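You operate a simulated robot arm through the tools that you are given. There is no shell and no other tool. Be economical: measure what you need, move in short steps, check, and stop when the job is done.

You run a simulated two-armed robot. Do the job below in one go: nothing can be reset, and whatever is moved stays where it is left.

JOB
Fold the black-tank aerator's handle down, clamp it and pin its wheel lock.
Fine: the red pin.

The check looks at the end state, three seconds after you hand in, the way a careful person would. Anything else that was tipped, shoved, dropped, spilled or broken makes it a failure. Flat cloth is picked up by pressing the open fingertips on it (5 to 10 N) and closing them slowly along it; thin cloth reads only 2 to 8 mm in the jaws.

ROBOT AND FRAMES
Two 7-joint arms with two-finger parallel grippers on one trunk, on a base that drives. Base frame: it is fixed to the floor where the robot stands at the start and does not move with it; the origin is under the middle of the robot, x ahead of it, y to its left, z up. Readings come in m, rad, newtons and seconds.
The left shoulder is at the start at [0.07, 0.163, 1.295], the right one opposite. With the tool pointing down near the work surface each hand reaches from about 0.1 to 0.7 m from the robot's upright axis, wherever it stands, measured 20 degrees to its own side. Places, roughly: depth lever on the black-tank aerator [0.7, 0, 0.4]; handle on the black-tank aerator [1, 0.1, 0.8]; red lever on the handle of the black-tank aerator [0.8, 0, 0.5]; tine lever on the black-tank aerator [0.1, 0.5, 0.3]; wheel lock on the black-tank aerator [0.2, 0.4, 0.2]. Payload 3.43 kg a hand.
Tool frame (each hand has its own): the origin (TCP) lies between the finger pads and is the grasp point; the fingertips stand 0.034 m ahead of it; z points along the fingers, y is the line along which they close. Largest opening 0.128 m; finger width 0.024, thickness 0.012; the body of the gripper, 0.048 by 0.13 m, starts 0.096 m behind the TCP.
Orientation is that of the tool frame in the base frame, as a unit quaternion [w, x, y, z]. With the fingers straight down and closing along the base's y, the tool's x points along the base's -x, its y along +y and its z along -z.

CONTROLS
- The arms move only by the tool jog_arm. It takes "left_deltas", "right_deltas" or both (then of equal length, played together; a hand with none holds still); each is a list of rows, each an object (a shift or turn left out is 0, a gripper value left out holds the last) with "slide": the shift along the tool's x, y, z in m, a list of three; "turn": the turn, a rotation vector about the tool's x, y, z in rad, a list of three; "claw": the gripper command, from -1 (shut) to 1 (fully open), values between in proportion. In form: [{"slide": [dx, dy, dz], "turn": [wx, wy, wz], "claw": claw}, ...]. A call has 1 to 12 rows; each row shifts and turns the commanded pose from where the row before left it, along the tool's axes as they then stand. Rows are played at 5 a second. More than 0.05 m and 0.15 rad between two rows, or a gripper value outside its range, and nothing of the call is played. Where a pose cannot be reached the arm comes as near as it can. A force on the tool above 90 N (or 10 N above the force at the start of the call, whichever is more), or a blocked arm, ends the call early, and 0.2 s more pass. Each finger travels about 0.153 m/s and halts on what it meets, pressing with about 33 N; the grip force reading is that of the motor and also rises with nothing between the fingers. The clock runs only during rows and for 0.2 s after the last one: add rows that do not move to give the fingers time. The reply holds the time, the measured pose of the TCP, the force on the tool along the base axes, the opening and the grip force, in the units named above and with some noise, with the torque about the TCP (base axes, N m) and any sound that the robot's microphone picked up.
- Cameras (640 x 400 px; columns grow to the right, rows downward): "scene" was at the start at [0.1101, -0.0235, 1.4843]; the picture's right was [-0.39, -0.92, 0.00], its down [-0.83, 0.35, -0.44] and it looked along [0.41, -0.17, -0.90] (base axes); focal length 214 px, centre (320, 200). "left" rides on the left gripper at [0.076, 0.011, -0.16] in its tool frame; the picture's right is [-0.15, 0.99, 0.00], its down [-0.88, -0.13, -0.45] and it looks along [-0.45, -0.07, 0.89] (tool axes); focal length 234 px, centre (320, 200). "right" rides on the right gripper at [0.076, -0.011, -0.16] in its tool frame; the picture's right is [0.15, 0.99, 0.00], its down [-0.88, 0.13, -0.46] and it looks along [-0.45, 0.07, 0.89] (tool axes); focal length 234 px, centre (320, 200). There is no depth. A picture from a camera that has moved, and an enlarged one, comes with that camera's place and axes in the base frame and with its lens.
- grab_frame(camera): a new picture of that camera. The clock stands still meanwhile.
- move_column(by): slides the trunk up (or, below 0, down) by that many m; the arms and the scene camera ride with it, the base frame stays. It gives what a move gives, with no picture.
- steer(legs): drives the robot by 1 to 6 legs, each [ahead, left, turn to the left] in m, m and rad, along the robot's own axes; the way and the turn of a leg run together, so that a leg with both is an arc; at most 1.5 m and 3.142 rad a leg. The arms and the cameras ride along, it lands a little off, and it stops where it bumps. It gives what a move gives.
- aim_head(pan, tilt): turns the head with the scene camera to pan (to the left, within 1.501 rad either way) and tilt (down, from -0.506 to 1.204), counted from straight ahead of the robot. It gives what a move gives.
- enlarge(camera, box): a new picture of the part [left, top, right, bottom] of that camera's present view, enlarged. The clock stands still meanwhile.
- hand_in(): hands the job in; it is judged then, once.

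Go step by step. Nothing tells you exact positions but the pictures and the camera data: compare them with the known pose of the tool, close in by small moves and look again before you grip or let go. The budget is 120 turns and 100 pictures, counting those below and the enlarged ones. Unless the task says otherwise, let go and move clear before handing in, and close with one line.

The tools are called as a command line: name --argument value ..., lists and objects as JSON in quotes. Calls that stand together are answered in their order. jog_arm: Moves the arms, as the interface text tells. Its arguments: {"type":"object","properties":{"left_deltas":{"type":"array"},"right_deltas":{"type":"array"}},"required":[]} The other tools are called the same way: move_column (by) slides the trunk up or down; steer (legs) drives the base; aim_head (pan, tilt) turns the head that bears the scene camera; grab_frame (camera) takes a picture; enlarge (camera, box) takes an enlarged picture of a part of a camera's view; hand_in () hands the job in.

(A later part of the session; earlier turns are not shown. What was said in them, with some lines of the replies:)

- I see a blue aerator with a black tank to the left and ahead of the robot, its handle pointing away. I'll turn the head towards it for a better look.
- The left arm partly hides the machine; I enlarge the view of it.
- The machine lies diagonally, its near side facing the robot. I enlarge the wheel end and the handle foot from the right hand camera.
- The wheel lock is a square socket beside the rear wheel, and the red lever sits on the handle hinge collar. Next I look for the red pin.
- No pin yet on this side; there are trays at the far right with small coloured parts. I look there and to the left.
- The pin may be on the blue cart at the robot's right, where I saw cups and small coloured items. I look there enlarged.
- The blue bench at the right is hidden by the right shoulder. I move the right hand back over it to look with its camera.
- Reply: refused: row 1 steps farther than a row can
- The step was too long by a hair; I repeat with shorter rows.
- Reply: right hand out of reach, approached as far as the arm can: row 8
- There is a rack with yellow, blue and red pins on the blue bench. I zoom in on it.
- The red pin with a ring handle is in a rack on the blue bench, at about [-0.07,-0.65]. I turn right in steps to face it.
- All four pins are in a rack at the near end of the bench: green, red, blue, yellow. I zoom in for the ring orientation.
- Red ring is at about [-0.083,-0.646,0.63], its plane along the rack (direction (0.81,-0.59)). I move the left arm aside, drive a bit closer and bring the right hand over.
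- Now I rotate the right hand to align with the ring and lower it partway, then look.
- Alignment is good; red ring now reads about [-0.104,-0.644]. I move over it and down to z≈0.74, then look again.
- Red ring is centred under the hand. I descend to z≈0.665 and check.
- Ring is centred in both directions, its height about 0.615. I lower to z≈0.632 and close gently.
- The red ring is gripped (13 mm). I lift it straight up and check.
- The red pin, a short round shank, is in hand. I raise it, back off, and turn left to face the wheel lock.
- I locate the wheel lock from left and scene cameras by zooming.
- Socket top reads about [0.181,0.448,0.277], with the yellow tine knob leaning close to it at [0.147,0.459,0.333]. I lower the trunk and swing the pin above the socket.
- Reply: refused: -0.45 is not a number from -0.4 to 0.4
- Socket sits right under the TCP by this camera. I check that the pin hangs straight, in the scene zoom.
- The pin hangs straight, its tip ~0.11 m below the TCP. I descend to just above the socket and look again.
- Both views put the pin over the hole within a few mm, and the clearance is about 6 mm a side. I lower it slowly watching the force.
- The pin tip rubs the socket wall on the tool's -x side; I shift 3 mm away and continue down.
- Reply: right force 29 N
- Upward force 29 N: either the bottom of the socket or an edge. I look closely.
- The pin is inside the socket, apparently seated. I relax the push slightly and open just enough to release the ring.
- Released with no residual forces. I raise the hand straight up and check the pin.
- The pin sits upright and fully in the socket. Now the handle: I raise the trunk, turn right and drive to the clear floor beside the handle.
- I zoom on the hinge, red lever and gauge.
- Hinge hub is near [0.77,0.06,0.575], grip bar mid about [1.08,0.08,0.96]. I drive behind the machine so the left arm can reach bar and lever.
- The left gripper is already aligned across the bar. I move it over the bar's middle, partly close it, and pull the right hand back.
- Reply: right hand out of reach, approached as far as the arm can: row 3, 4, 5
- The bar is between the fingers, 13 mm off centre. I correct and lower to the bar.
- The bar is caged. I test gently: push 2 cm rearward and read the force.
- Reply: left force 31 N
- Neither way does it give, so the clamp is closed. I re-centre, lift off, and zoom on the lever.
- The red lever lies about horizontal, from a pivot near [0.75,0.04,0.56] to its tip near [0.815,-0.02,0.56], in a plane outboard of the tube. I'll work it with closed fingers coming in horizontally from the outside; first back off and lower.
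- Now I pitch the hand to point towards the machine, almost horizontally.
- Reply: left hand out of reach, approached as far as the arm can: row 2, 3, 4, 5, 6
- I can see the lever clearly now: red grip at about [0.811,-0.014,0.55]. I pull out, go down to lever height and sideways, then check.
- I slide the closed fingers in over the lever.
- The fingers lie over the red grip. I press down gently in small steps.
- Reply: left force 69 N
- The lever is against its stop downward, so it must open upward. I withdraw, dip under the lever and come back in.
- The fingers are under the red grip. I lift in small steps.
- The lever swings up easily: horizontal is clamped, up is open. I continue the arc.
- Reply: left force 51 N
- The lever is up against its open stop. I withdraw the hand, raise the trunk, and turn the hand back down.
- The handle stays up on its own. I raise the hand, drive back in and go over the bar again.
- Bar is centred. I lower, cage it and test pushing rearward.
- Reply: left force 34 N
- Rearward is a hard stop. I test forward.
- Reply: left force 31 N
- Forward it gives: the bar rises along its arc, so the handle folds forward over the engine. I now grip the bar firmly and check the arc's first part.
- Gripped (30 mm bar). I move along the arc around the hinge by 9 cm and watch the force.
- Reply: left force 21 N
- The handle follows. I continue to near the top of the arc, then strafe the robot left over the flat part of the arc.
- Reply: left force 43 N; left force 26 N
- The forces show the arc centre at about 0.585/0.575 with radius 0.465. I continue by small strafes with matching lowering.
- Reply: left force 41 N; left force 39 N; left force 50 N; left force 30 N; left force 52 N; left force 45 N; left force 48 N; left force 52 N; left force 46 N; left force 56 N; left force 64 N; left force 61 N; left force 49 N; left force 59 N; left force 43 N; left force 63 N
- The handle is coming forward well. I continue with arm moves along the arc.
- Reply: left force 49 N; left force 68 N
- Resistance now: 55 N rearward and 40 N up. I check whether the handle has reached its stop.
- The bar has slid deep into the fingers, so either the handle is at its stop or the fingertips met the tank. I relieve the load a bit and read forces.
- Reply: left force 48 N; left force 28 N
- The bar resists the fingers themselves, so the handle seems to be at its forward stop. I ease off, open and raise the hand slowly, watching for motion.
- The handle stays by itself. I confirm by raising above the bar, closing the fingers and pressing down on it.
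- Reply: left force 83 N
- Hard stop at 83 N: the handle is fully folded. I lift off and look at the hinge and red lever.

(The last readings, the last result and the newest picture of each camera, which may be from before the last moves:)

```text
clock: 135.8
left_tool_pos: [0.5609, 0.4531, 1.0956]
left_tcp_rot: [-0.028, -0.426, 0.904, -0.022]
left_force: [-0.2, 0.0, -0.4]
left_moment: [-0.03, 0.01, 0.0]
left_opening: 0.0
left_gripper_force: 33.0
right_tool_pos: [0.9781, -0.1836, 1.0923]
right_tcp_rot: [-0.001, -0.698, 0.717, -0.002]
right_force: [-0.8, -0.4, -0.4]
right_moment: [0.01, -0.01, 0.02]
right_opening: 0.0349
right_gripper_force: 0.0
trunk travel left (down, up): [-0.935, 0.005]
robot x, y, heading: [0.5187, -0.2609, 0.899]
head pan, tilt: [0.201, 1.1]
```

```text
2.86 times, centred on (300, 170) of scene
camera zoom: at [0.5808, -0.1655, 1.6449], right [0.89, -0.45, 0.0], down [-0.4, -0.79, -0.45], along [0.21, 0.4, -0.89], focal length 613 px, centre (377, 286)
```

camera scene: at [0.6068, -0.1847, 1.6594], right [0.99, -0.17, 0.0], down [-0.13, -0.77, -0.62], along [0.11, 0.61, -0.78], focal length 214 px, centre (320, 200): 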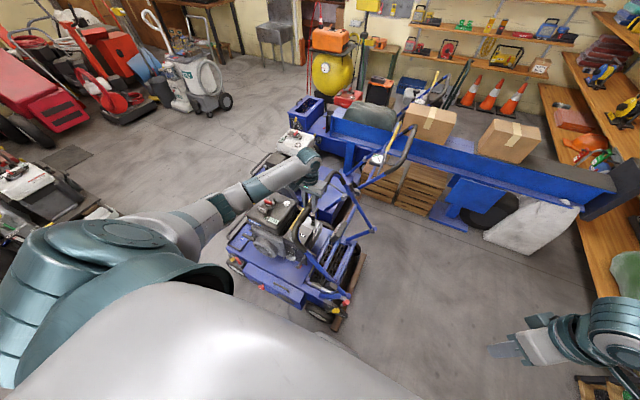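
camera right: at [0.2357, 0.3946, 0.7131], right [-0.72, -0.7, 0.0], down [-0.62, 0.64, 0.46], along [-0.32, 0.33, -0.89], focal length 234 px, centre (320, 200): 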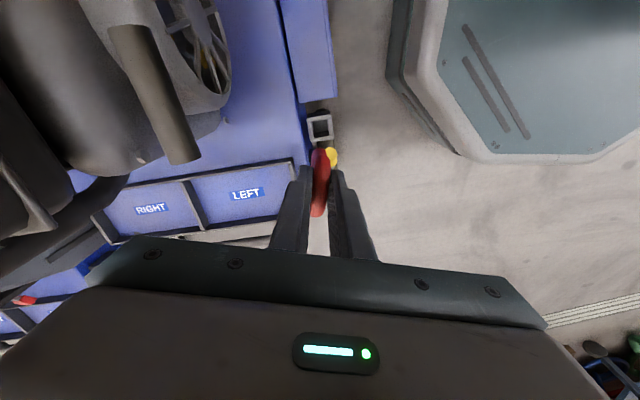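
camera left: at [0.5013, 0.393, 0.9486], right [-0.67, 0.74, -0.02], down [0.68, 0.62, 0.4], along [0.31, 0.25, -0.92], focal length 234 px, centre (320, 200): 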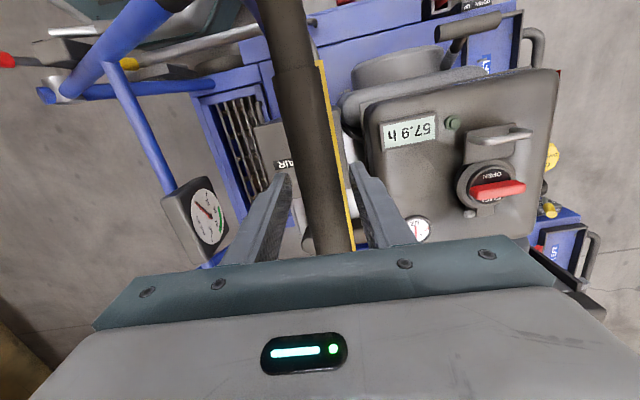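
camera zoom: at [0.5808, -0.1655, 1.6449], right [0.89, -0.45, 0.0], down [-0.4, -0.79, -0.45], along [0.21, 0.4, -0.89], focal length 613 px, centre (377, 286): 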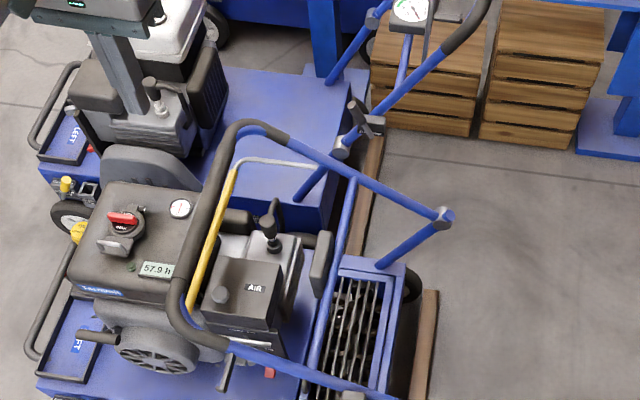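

Now back to the lever: I drive back to the earlier spot, tuck the hand outside the tube, lower the trunk and look.

steer --legs '[[-0.2, 0, 0], [0, -0.395, 0.02]]'

jog_arm --left_deltas '[{"slide": [0, 0, -0.045]}, {"slide": [0, 0, -0.045]}, {"slide": [0.045, 0, 0]}, {"slide": [0.045, 0, 0]}, {"slide": [0.045, 0, 0]}, {"slide": [0.045, 0, 0]}]'

aim_head --pan 0.5 --tilt 0.9

move_column --by -0.4

enlarge --camera "scene" --box '[240, 140, 360, 250]'

```text
clock: 139.4
left_tool_pos: [0.7313, 0.0503, 1.0977]
left_tcp_rot: [-0.027, -0.437, 0.899, -0.022]
left_force: [0.3, -0.1, 1.1]
left_moment: [0.02, 0.02, 0.02]
left_opening: 0.0
left_gripper_force: 33.1
right_tool_pos: [1.1627, -0.5744, 1.0928]
right_tcp_rot: [-0.001, -0.706, 0.708, -0.003]
right_force: [-0.3, -0.2, -0.1]
right_moment: [-0.02, -0.03, 0.0]
right_opening: 0.035
right_gripper_force: 0.0
trunk travel left (down, up): [-0.935, 0.005]
robot x, y, heading: [0.7084, -0.6649, 0.923]
head pan, tilt: [0.201, 1.1]
```

```text
clock: 140.8
left_tool_pos: [0.617, -0.0876, 1.2005]
left_tcp_rot: [-0.027, -0.436, 0.899, -0.022]
left_force: [1.1, -0.9, 1.6]
left_moment: [0.06, -0.02, -0.03]
left_opening: 0.0
left_gripper_force: 33.3
right_tool_pos: [1.1611, -0.5766, 1.0926]
right_tcp_rot: [0.0, -0.706, 0.708, -0.003]
right_force: [0.2, -0.3, -0.5]
right_moment: [0.02, -0.06, -0.03]
right_opening: 0.0354
right_gripper_force: 0.1
trunk travel left (down, up): [-0.935, 0.005]
robot x, y, heading: [0.7075, -0.6655, 0.922]
head pan, tilt: [0.201, 1.1]
```

```text
clock: 141.6
left_tool_pos: [0.6182, -0.0848, 1.2008]
left_tcp_rot: [-0.027, -0.437, 0.899, -0.022]
left_force: [0.1, 0.2, 0.1]
left_moment: [0.01, 0.0, -0.03]
left_opening: 0.0
left_gripper_force: 32.4
right_tool_pos: [1.1623, -0.5736, 1.0928]
right_tcp_rot: [-0.002, -0.706, 0.709, -0.003]
right_force: [0.0, 0.4, 0.1]
right_moment: [-0.01, -0.01, 0.02]
right_opening: 0.0352
right_gripper_force: 0.1
trunk travel left (down, up): [-0.935, 0.005]
robot x, y, heading: [0.7059, -0.6659, 0.925]
head pan, tilt: [0.499, 0.901]
```

```text
clock: 145.5
left_tool_pos: [0.6182, -0.0845, 0.7996]
left_tcp_rot: [-0.027, -0.437, 0.899, -0.022]
left_force: [-0.5, 0.6, -0.2]
left_moment: [-0.02, 0.0, -0.02]
left_opening: 0.0
left_gripper_force: 32.4
right_tool_pos: [1.1639, -0.5743, 0.692]
right_tcp_rot: [-0.001, -0.706, 0.709, -0.001]
right_force: [0.8, 0.6, 0.7]
right_moment: [-0.02, -0.02, 0.03]
right_opening: 0.0351
right_gripper_force: 0.0
trunk travel left (down, up): [-0.535, 0.405]
robot x, y, heading: [0.7089, -0.6649, 0.92]
head pan, tilt: [0.499, 0.901]
```

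```text
3.64 times, centred on (300, 195) of scene
camera zoom: at [0.7499, -0.5484, 1.2588], right [0.99, -0.15, 0.0], down [-0.11, -0.78, -0.62], along [0.09, 0.61, -0.78], focal length 780 px, centre (393, 218)
```

zoom: 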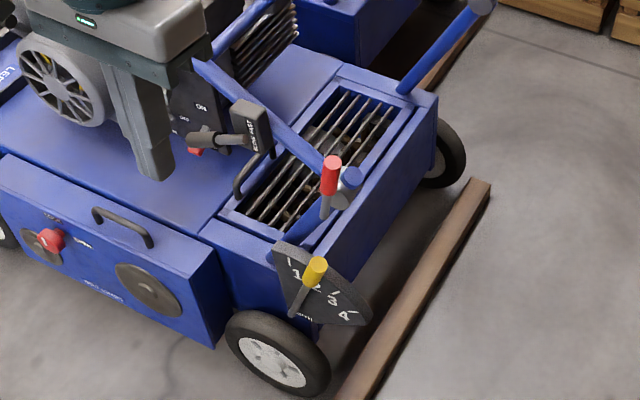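

The lever has stayed upright (fixed to the lower tube). I pitch the hand again and will push the lever rearward and down from its front side.

jog_arm --left_deltas '[{"turn": [0, -0.147, 0]}, {"turn": [0, -0.147, 0]}, {"turn": [0, -0.147, 0]}, {"turn": [0, -0.147, 0]}, {"turn": [0, -0.147, 0]}, {"turn": [0, -0.147, 0]}, {"turn": [0, -0.147, 0]}, {"turn": [0, -0.147, 0]}, {"turn": [0, -0.147, 0]}, {"turn": [0, -0.147, 0]}]'

enlarge --camera "scene" --box '[230, 140, 350, 240]'

```text
clock: 147.7
left_tool_pos: [0.6121, -0.0366, 0.789]
left_tcp_rot: [0.583, -0.339, 0.685, 0.277]
left_force: [0.4, -0.3, 0.1]
left_moment: [0.03, 0.01, -0.03]
left_opening: 0.0002
left_gripper_force: 32.8
left hand out of reach, approached as far as the arm can: row 4, 5, 6, 7
right_tool_pos: [1.1627, -0.5722, 0.6917]
right_tcp_rot: [-0.001, -0.706, 0.709, -0.002]
right_force: [-0.1, -0.1, 0.0]
right_moment: [0.0, -0.03, 0.01]
right_opening: 0.0353
right_gripper_force: 0.0
trunk travel left (down, up): [-0.535, 0.405]
robot x, y, heading: [0.7055, -0.6656, 0.924]
head pan, tilt: [0.499, 0.901]
```

```text
4.00 times, centred on (290, 190) of scene
camera zoom: at [0.7497, -0.5477, 1.2587], right [0.99, -0.15, 0.0], down [-0.11, -0.78, -0.62], along [0.09, 0.61, -0.78], focal length 858 px, centre (440, 240)
```

zoom: 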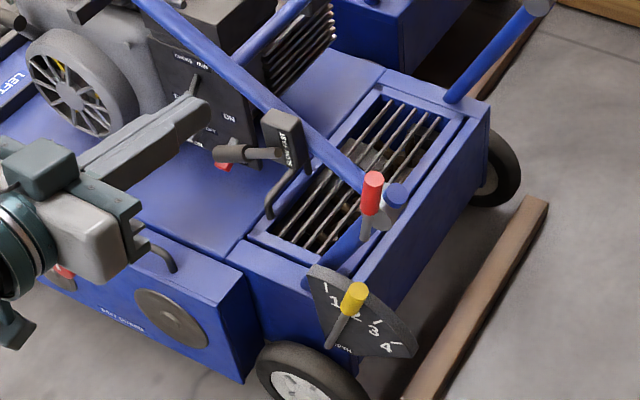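

jog_arm --left_deltas '[{"slide": [0, 0, -0.045]}, {"slide": [0.045, -0.01, 0]}, {"slide": [0.045, -0.01, 0]}, {"slide": [0.042, -0.01, 0]}, {"slide": [0, -0.025, 0]}, {}]'

```text
clock: 149.1
left_tool_pos: [0.6184, -0.1254, 0.6671]
left_tcp_rot: [0.581, -0.339, 0.686, 0.276]
left_force: [0.5, 0.4, -0.9]
left_moment: [0.0, -0.01, -0.02]
left_opening: 0.0001
left_gripper_force: 33.2
right_tool_pos: [1.1629, -0.5741, 0.6939]
right_tcp_rot: [-0.001, -0.706, 0.708, -0.003]
right_force: [-0.2, -0.1, 0.0]
right_moment: [-0.01, 0.0, 0.02]
right_opening: 0.0349
right_gripper_force: 0.1
trunk travel left (down, up): [-0.535, 0.405]
robot x, y, heading: [0.7077, -0.6655, 0.927]
head pan, tilt: [0.499, 0.901]
```

jog_arm --left_deltas '[{"slide": [0, 0.012, 0.045]}, {"slide": [0, 0, 0.045]}, {"slide": [0, 0, 0.045]}]'

enlarge --camera "scene" --box '[260, 150, 350, 225]'

```text
clock: 149.9
left_tool_pos: [0.6919, -0.012, 0.6442]
left_tcp_rot: [0.581, -0.339, 0.686, 0.277]
left_force: [0.2, -1.0, 0.3]
left_moment: [-0.04, -0.02, 0.01]
left_opening: 0.0002
left_gripper_force: 32.2
right_tool_pos: [1.163, -0.5737, 0.6931]
right_tcp_rot: [-0.001, -0.706, 0.708, -0.002]
right_force: [0.3, 0.9, -0.7]
right_moment: [0.0, -0.01, 0.02]
right_opening: 0.0352
right_gripper_force: 0.2
trunk travel left (down, up): [-0.535, 0.405]
robot x, y, heading: [0.7087, -0.6619, 0.926]
head pan, tilt: [0.499, 0.901]
```

```text
5.33 times, centred on (305, 188) of scene
camera zoom: at [0.7501, -0.5477, 1.2587], right [0.99, -0.15, 0.0], down [-0.11, -0.78, -0.62], along [0.09, 0.61, -0.78], focal length 1144 px, centre (400, 267)
```

zoom: 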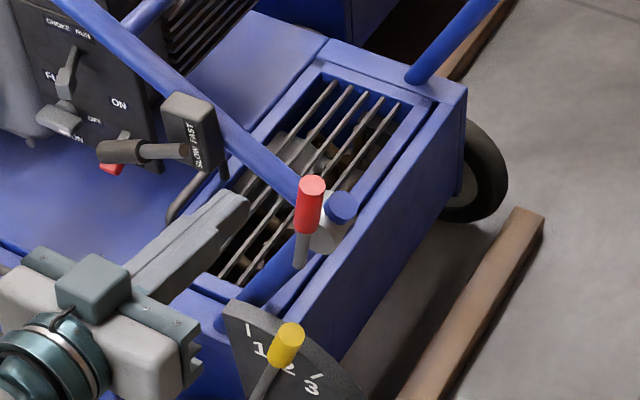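

jog_arm --left_deltas '[{"slide": [0.002, 0.002, 0.025]}, {"slide": [0, 0, 0.021]}, {"slide": [0, -0.008, 0]}, {"slide": [0, -0.008, 0]}, {}]'

enlarge --camera "scene" --box '[260, 150, 350, 225]'

```text
clock: 151.1
left_tool_pos: [0.7299, 0.0141, 0.634]
left_tcp_rot: [0.583, -0.338, 0.685, 0.276]
left_force: [-0.4, 1.7, -0.5]
left_moment: [0.03, 0.04, 0.07]
left_opening: 0.0
left_gripper_force: 32.6
right_tool_pos: [1.162, -0.5733, 0.6924]
right_tcp_rot: [-0.002, -0.705, 0.709, -0.002]
right_force: [0.5, -0.6, 0.3]
right_moment: [0.01, -0.02, -0.02]
right_opening: 0.0353
right_gripper_force: 0.1
trunk travel left (down, up): [-0.535, 0.405]
robot x, y, heading: [0.7075, -0.6672, 0.929]
head pan, tilt: [0.499, 0.901]
```

```text
5.33 times, centred on (305, 188) of scene
camera zoom: at [0.7499, -0.5482, 1.2587], right [0.99, -0.15, 0.0], down [-0.11, -0.78, -0.62], along [0.09, 0.61, -0.78], focal length 1144 px, centre (400, 267)
```

zoom: 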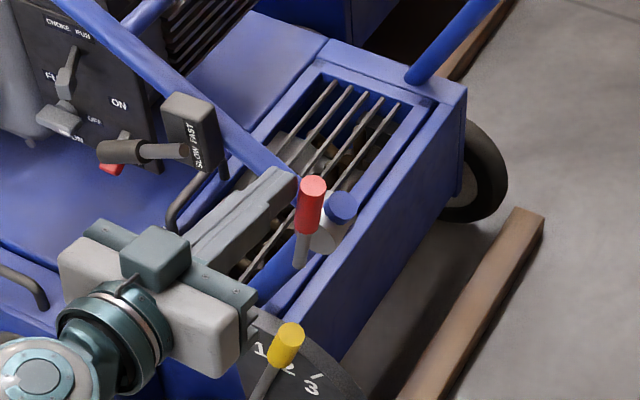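

The fingers touch the lever's front. I push it rearward and down along its arc.

jog_arm --left_deltas '[{"slide": [0.003, -0.017, 0]}, {"slide": [0.004, -0.014, 0]}, {"slide": [0.004, -0.0135, 0]}, {"slide": [0.008, -0.012, 0]}, {"slide": [0.008, -0.0115, 0]}, {}]'

jog_arm --left_deltas '[{"slide": [0.012, -0.009, 0]}, {"slide": [0.012, -0.008, 0]}, {"slide": [0.012, -0.005, 0]}, {}]'

enlarge --camera "scene" --box '[260, 150, 350, 225]'

```text
clock: 152.5
left_tool_pos: [0.7808, -0.0313, 0.6122]
left_tcp_rot: [0.583, -0.338, 0.686, 0.276]
left_force: [0.3, 0.5, -0.4]
left_moment: [-0.01, 0.0, 0.0]
left_opening: 0.0004
left_gripper_force: 33.3
right_tool_pos: [1.1634, -0.5729, 0.6919]
right_tcp_rot: [-0.002, -0.705, 0.709, -0.003]
right_force: [0.2, 0.8, 0.1]
right_moment: [-0.01, -0.04, 0.01]
right_opening: 0.0353
right_gripper_force: 0.0
trunk travel left (down, up): [-0.535, 0.405]
robot x, y, heading: [0.7052, -0.6669, 0.931]
head pan, tilt: [0.499, 0.901]
```

```text
clock: 153.5
left_tool_pos: [0.7938, -0.0513, 0.5761]
left_tcp_rot: [0.582, -0.339, 0.686, 0.277]
left_force: [-0.7, -0.1, -0.6]
left_moment: [-0.03, 0.04, -0.01]
left_opening: 0.0
left_gripper_force: 32.9
right_tool_pos: [1.1613, -0.5739, 0.6917]
right_tcp_rot: [-0.001, -0.706, 0.708, -0.002]
right_force: [-0.3, 0.6, 0.0]
right_moment: [-0.02, -0.03, -0.03]
right_opening: 0.0354
right_gripper_force: 0.0
trunk travel left (down, up): [-0.535, 0.405]
robot x, y, heading: [0.7068, -0.6605, 0.926]
head pan, tilt: [0.499, 0.901]
```

```text
5.33 times, centred on (305, 188) of scene
camera zoom: at [0.7499, -0.5482, 1.2587], right [0.99, -0.15, 0.0], down [-0.11, -0.78, -0.62], along [0.09, 0.61, -0.78], focal length 1144 px, centre (400, 267)
```

zoom: 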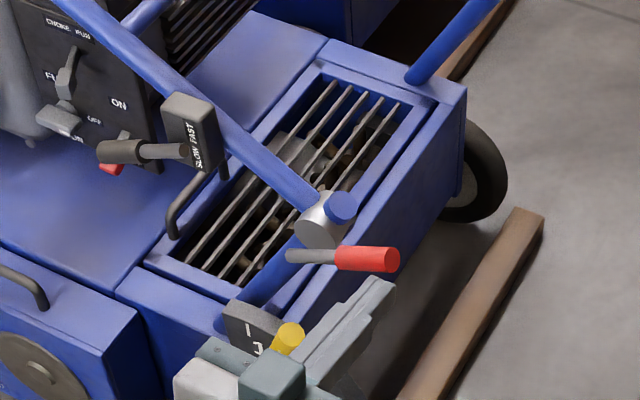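

The lever moved most of the way, but the fingertip slipped off outboard. I withdraw, rise, reinsert deeper above the lever and press it down.

jog_arm --left_deltas '[{"slide": [0, 0, -0.035]}, {"slide": [-0.03, 0, 0]}, {"slide": [-0.03, 0.012, 0]}, {"slide": [0, 0, 0.035]}, {"slide": [0, 0, 0.025]}]'

enlarge --camera "scene" --box '[260, 150, 350, 225]'

```text
clock: 154.7
left_tool_pos: [0.803, -0.0166, 0.6276]
left_tcp_rot: [0.582, -0.338, 0.686, 0.276]
left_force: [0.6, 0.1, 0.1]
left_moment: [-0.01, 0.01, 0.0]
left_opening: 0.0
left_gripper_force: 32.9
right_tool_pos: [1.1615, -0.5734, 0.6924]
right_tcp_rot: [-0.001, -0.706, 0.708, -0.002]
right_force: [-0.8, -0.2, -0.1]
right_moment: [0.04, 0.01, -0.01]
right_opening: 0.0353
right_gripper_force: 0.0
trunk travel left (down, up): [-0.535, 0.405]
robot x, y, heading: [0.7069, -0.6611, 0.922]
head pan, tilt: [0.499, 0.901]
```

```text
5.33 times, centred on (305, 188) of scene
camera zoom: at [0.75, -0.5482, 1.2588], right [0.99, -0.15, 0.0], down [-0.11, -0.78, -0.62], along [0.09, 0.61, -0.78], focal length 1144 px, centre (400, 267)
```

zoom: 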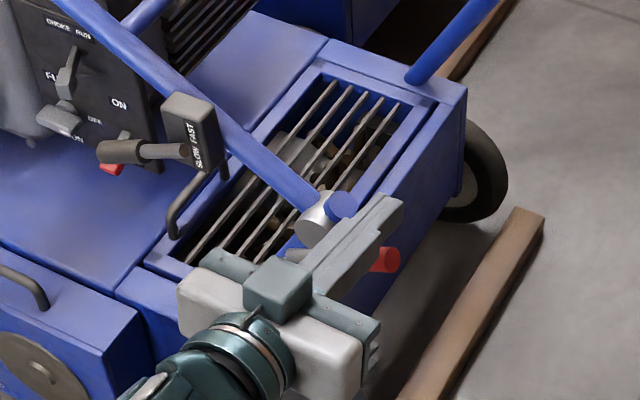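

jog_arm --left_deltas '[{"slide": [0.015, 0, 0.002]}, {"slide": [0.015, 0, 0.002]}, {"slide": [0.015, 0, 0.002]}, {"slide": [0.012, 0, 0.002]}, {}]'

jog_arm --left_deltas '[{"slide": [0.006, 0, 0]}, {"slide": [0.006, 0, 0]}, {"slide": [0.005, 0, 0]}, {}]'

```text
clock: 155.9
left_tool_pos: [0.8027, -0.0174, 0.5696]
left_tcp_rot: [0.582, -0.338, 0.685, 0.277]
left_force: [0.7, -0.1, -0.4]
left_moment: [-0.03, 0.01, 0.0]
left_opening: 0.0002
left_gripper_force: 33.0
right_tool_pos: [1.164, -0.5734, 0.6922]
right_tcp_rot: [-0.002, -0.706, 0.708, -0.003]
right_force: [0.2, -0.2, 0.4]
right_moment: [-0.01, -0.03, 0.0]
right_opening: 0.0354
right_gripper_force: 0.0
trunk travel left (down, up): [-0.535, 0.405]
robot x, y, heading: [0.7052, -0.6658, 0.925]
head pan, tilt: [0.499, 0.901]
```

```text
clock: 156.9
left_tool_pos: [0.8025, -0.0187, 0.5636]
left_tcp_rot: [0.588, -0.334, 0.681, 0.28]
left_force: [-2.6, 12.2, 43.5]
left_moment: [0.84, -0.4, 0.69]
left_opening: 0.0
left_gripper_force: 33.0
right_tool_pos: [1.1607, -0.5753, 0.6941]
right_tcp_rot: [0.0, -0.706, 0.709, -0.001]
right_force: [0.6, 0.4, 0.3]
right_moment: [0.01, 0.01, 0.0]
right_opening: 0.0352
right_gripper_force: 0.0
trunk travel left (down, up): [-0.535, 0.405]
robot x, y, heading: [0.7083, -0.6604, 0.923]
head pan, tilt: [0.499, 0.901]
```

The lever is firmly against its clamped stop at the same height as before. I withdraw and check everything.

jog_arm --left_deltas '[{"slide": [-0.03, 0, 0]}, {"slide": [0, 0, -0.05]}, {"slide": [0, 0, -0.05]}, {"slide": [0, 0, -0.05]}, {"slide": [0, 0, -0.03]}]'

enlarge --camera "scene" --box '[210, 110, 370, 240]'

```text
clock: 158.1
left_tool_pos: [0.6896, -0.1549, 0.6169]
left_tcp_rot: [0.583, -0.338, 0.685, 0.276]
left_force: [0.0, -0.3, -0.1]
left_moment: [-0.01, -0.02, -0.04]
left_opening: 0.0
left_gripper_force: 33.3
right_tool_pos: [1.1618, -0.5744, 0.6924]
right_tcp_rot: [0.0, -0.706, 0.708, -0.003]
right_force: [0.1, 1.0, -0.5]
right_moment: [0.01, -0.02, 0.03]
right_opening: 0.0349
right_gripper_force: 0.1
trunk travel left (down, up): [-0.535, 0.405]
robot x, y, heading: [0.7042, -0.6675, 0.924]
head pan, tilt: [0.499, 0.901]
```

```text
3.08 times, centred on (290, 175) of scene
camera zoom: at [0.75, -0.5486, 1.2587], right [0.99, -0.15, 0.0], down [-0.12, -0.78, -0.62], along [0.09, 0.61, -0.78], focal length 660 px, centre (412, 277)
```

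zoom: 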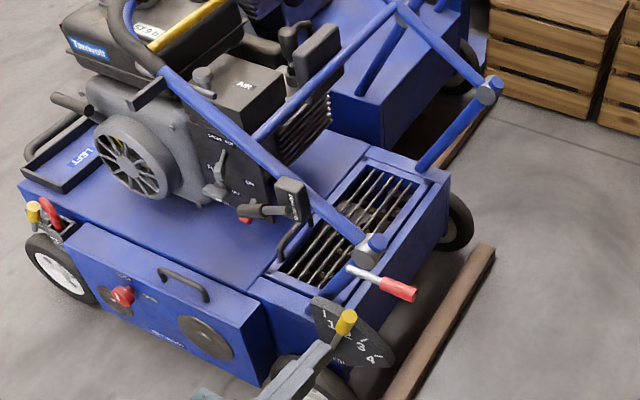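

Handle folded, lever back at the clamp stop. One check of the pin, and I move the hand clear by raising the trunk.

enlarge --camera "scene" --box '[205, 160, 245, 205]'

move_column --by 0.3

enlarge --camera "scene" --box '[210, 140, 370, 270]'

```text
8.89 times, centred on (225, 182) of scene
camera zoom: at [0.75, -0.5486, 1.2587], right [0.99, -0.15, 0.0], down [-0.12, -0.78, -0.62], along [0.09, 0.61, -0.78], focal length 1906 px, centre (1164, 356)
```

zoom: 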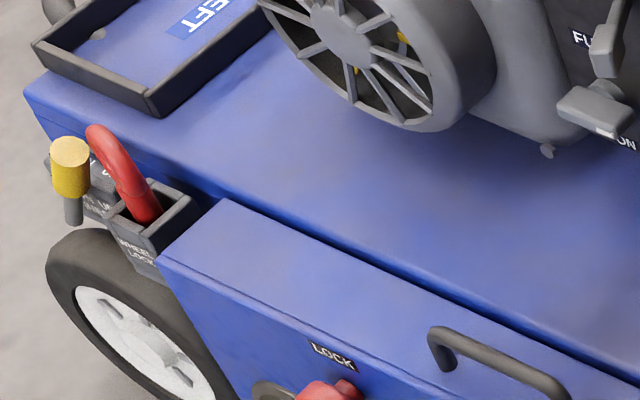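

```text
clock: 161.1
left_tool_pos: [0.6901, -0.1544, 0.9157]
left_tcp_rot: [0.582, -0.339, 0.686, 0.277]
left_force: [-0.4, 0.0, -0.1]
left_moment: [-0.01, 0.0, 0.02]
left_opening: 0.0
left_gripper_force: 33.1
right_tool_pos: [1.1626, -0.5732, 0.9928]
right_tcp_rot: [-0.002, -0.706, 0.709, -0.002]
right_force: [0.5, -0.2, 0.2]
right_moment: [0.0, -0.03, -0.01]
right_opening: 0.0353
right_gripper_force: 0.1
trunk travel left (down, up): [-0.835, 0.105]
robot x, y, heading: [0.707, -0.6679, 0.928]
head pan, tilt: [0.499, 0.901]
```

```text
3.08 times, centred on (290, 205) of scene
camera zoom: at [0.7501, -0.5484, 1.5587], right [0.99, -0.15, 0.0], down [-0.11, -0.78, -0.62], along [0.09, 0.61, -0.78], focal length 660 px, centre (412, 185)
```

zoom: 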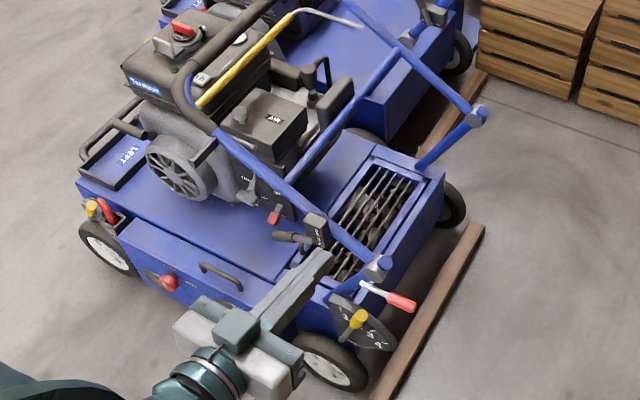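

All three parts are in place and both hands are clear, so I hand in.

hand_in

```text
The job is handed in.
```

The black-tank aerator's handle is folded forward to its stop, its red lever is clamped down, and the red pin is in the wheel lock.
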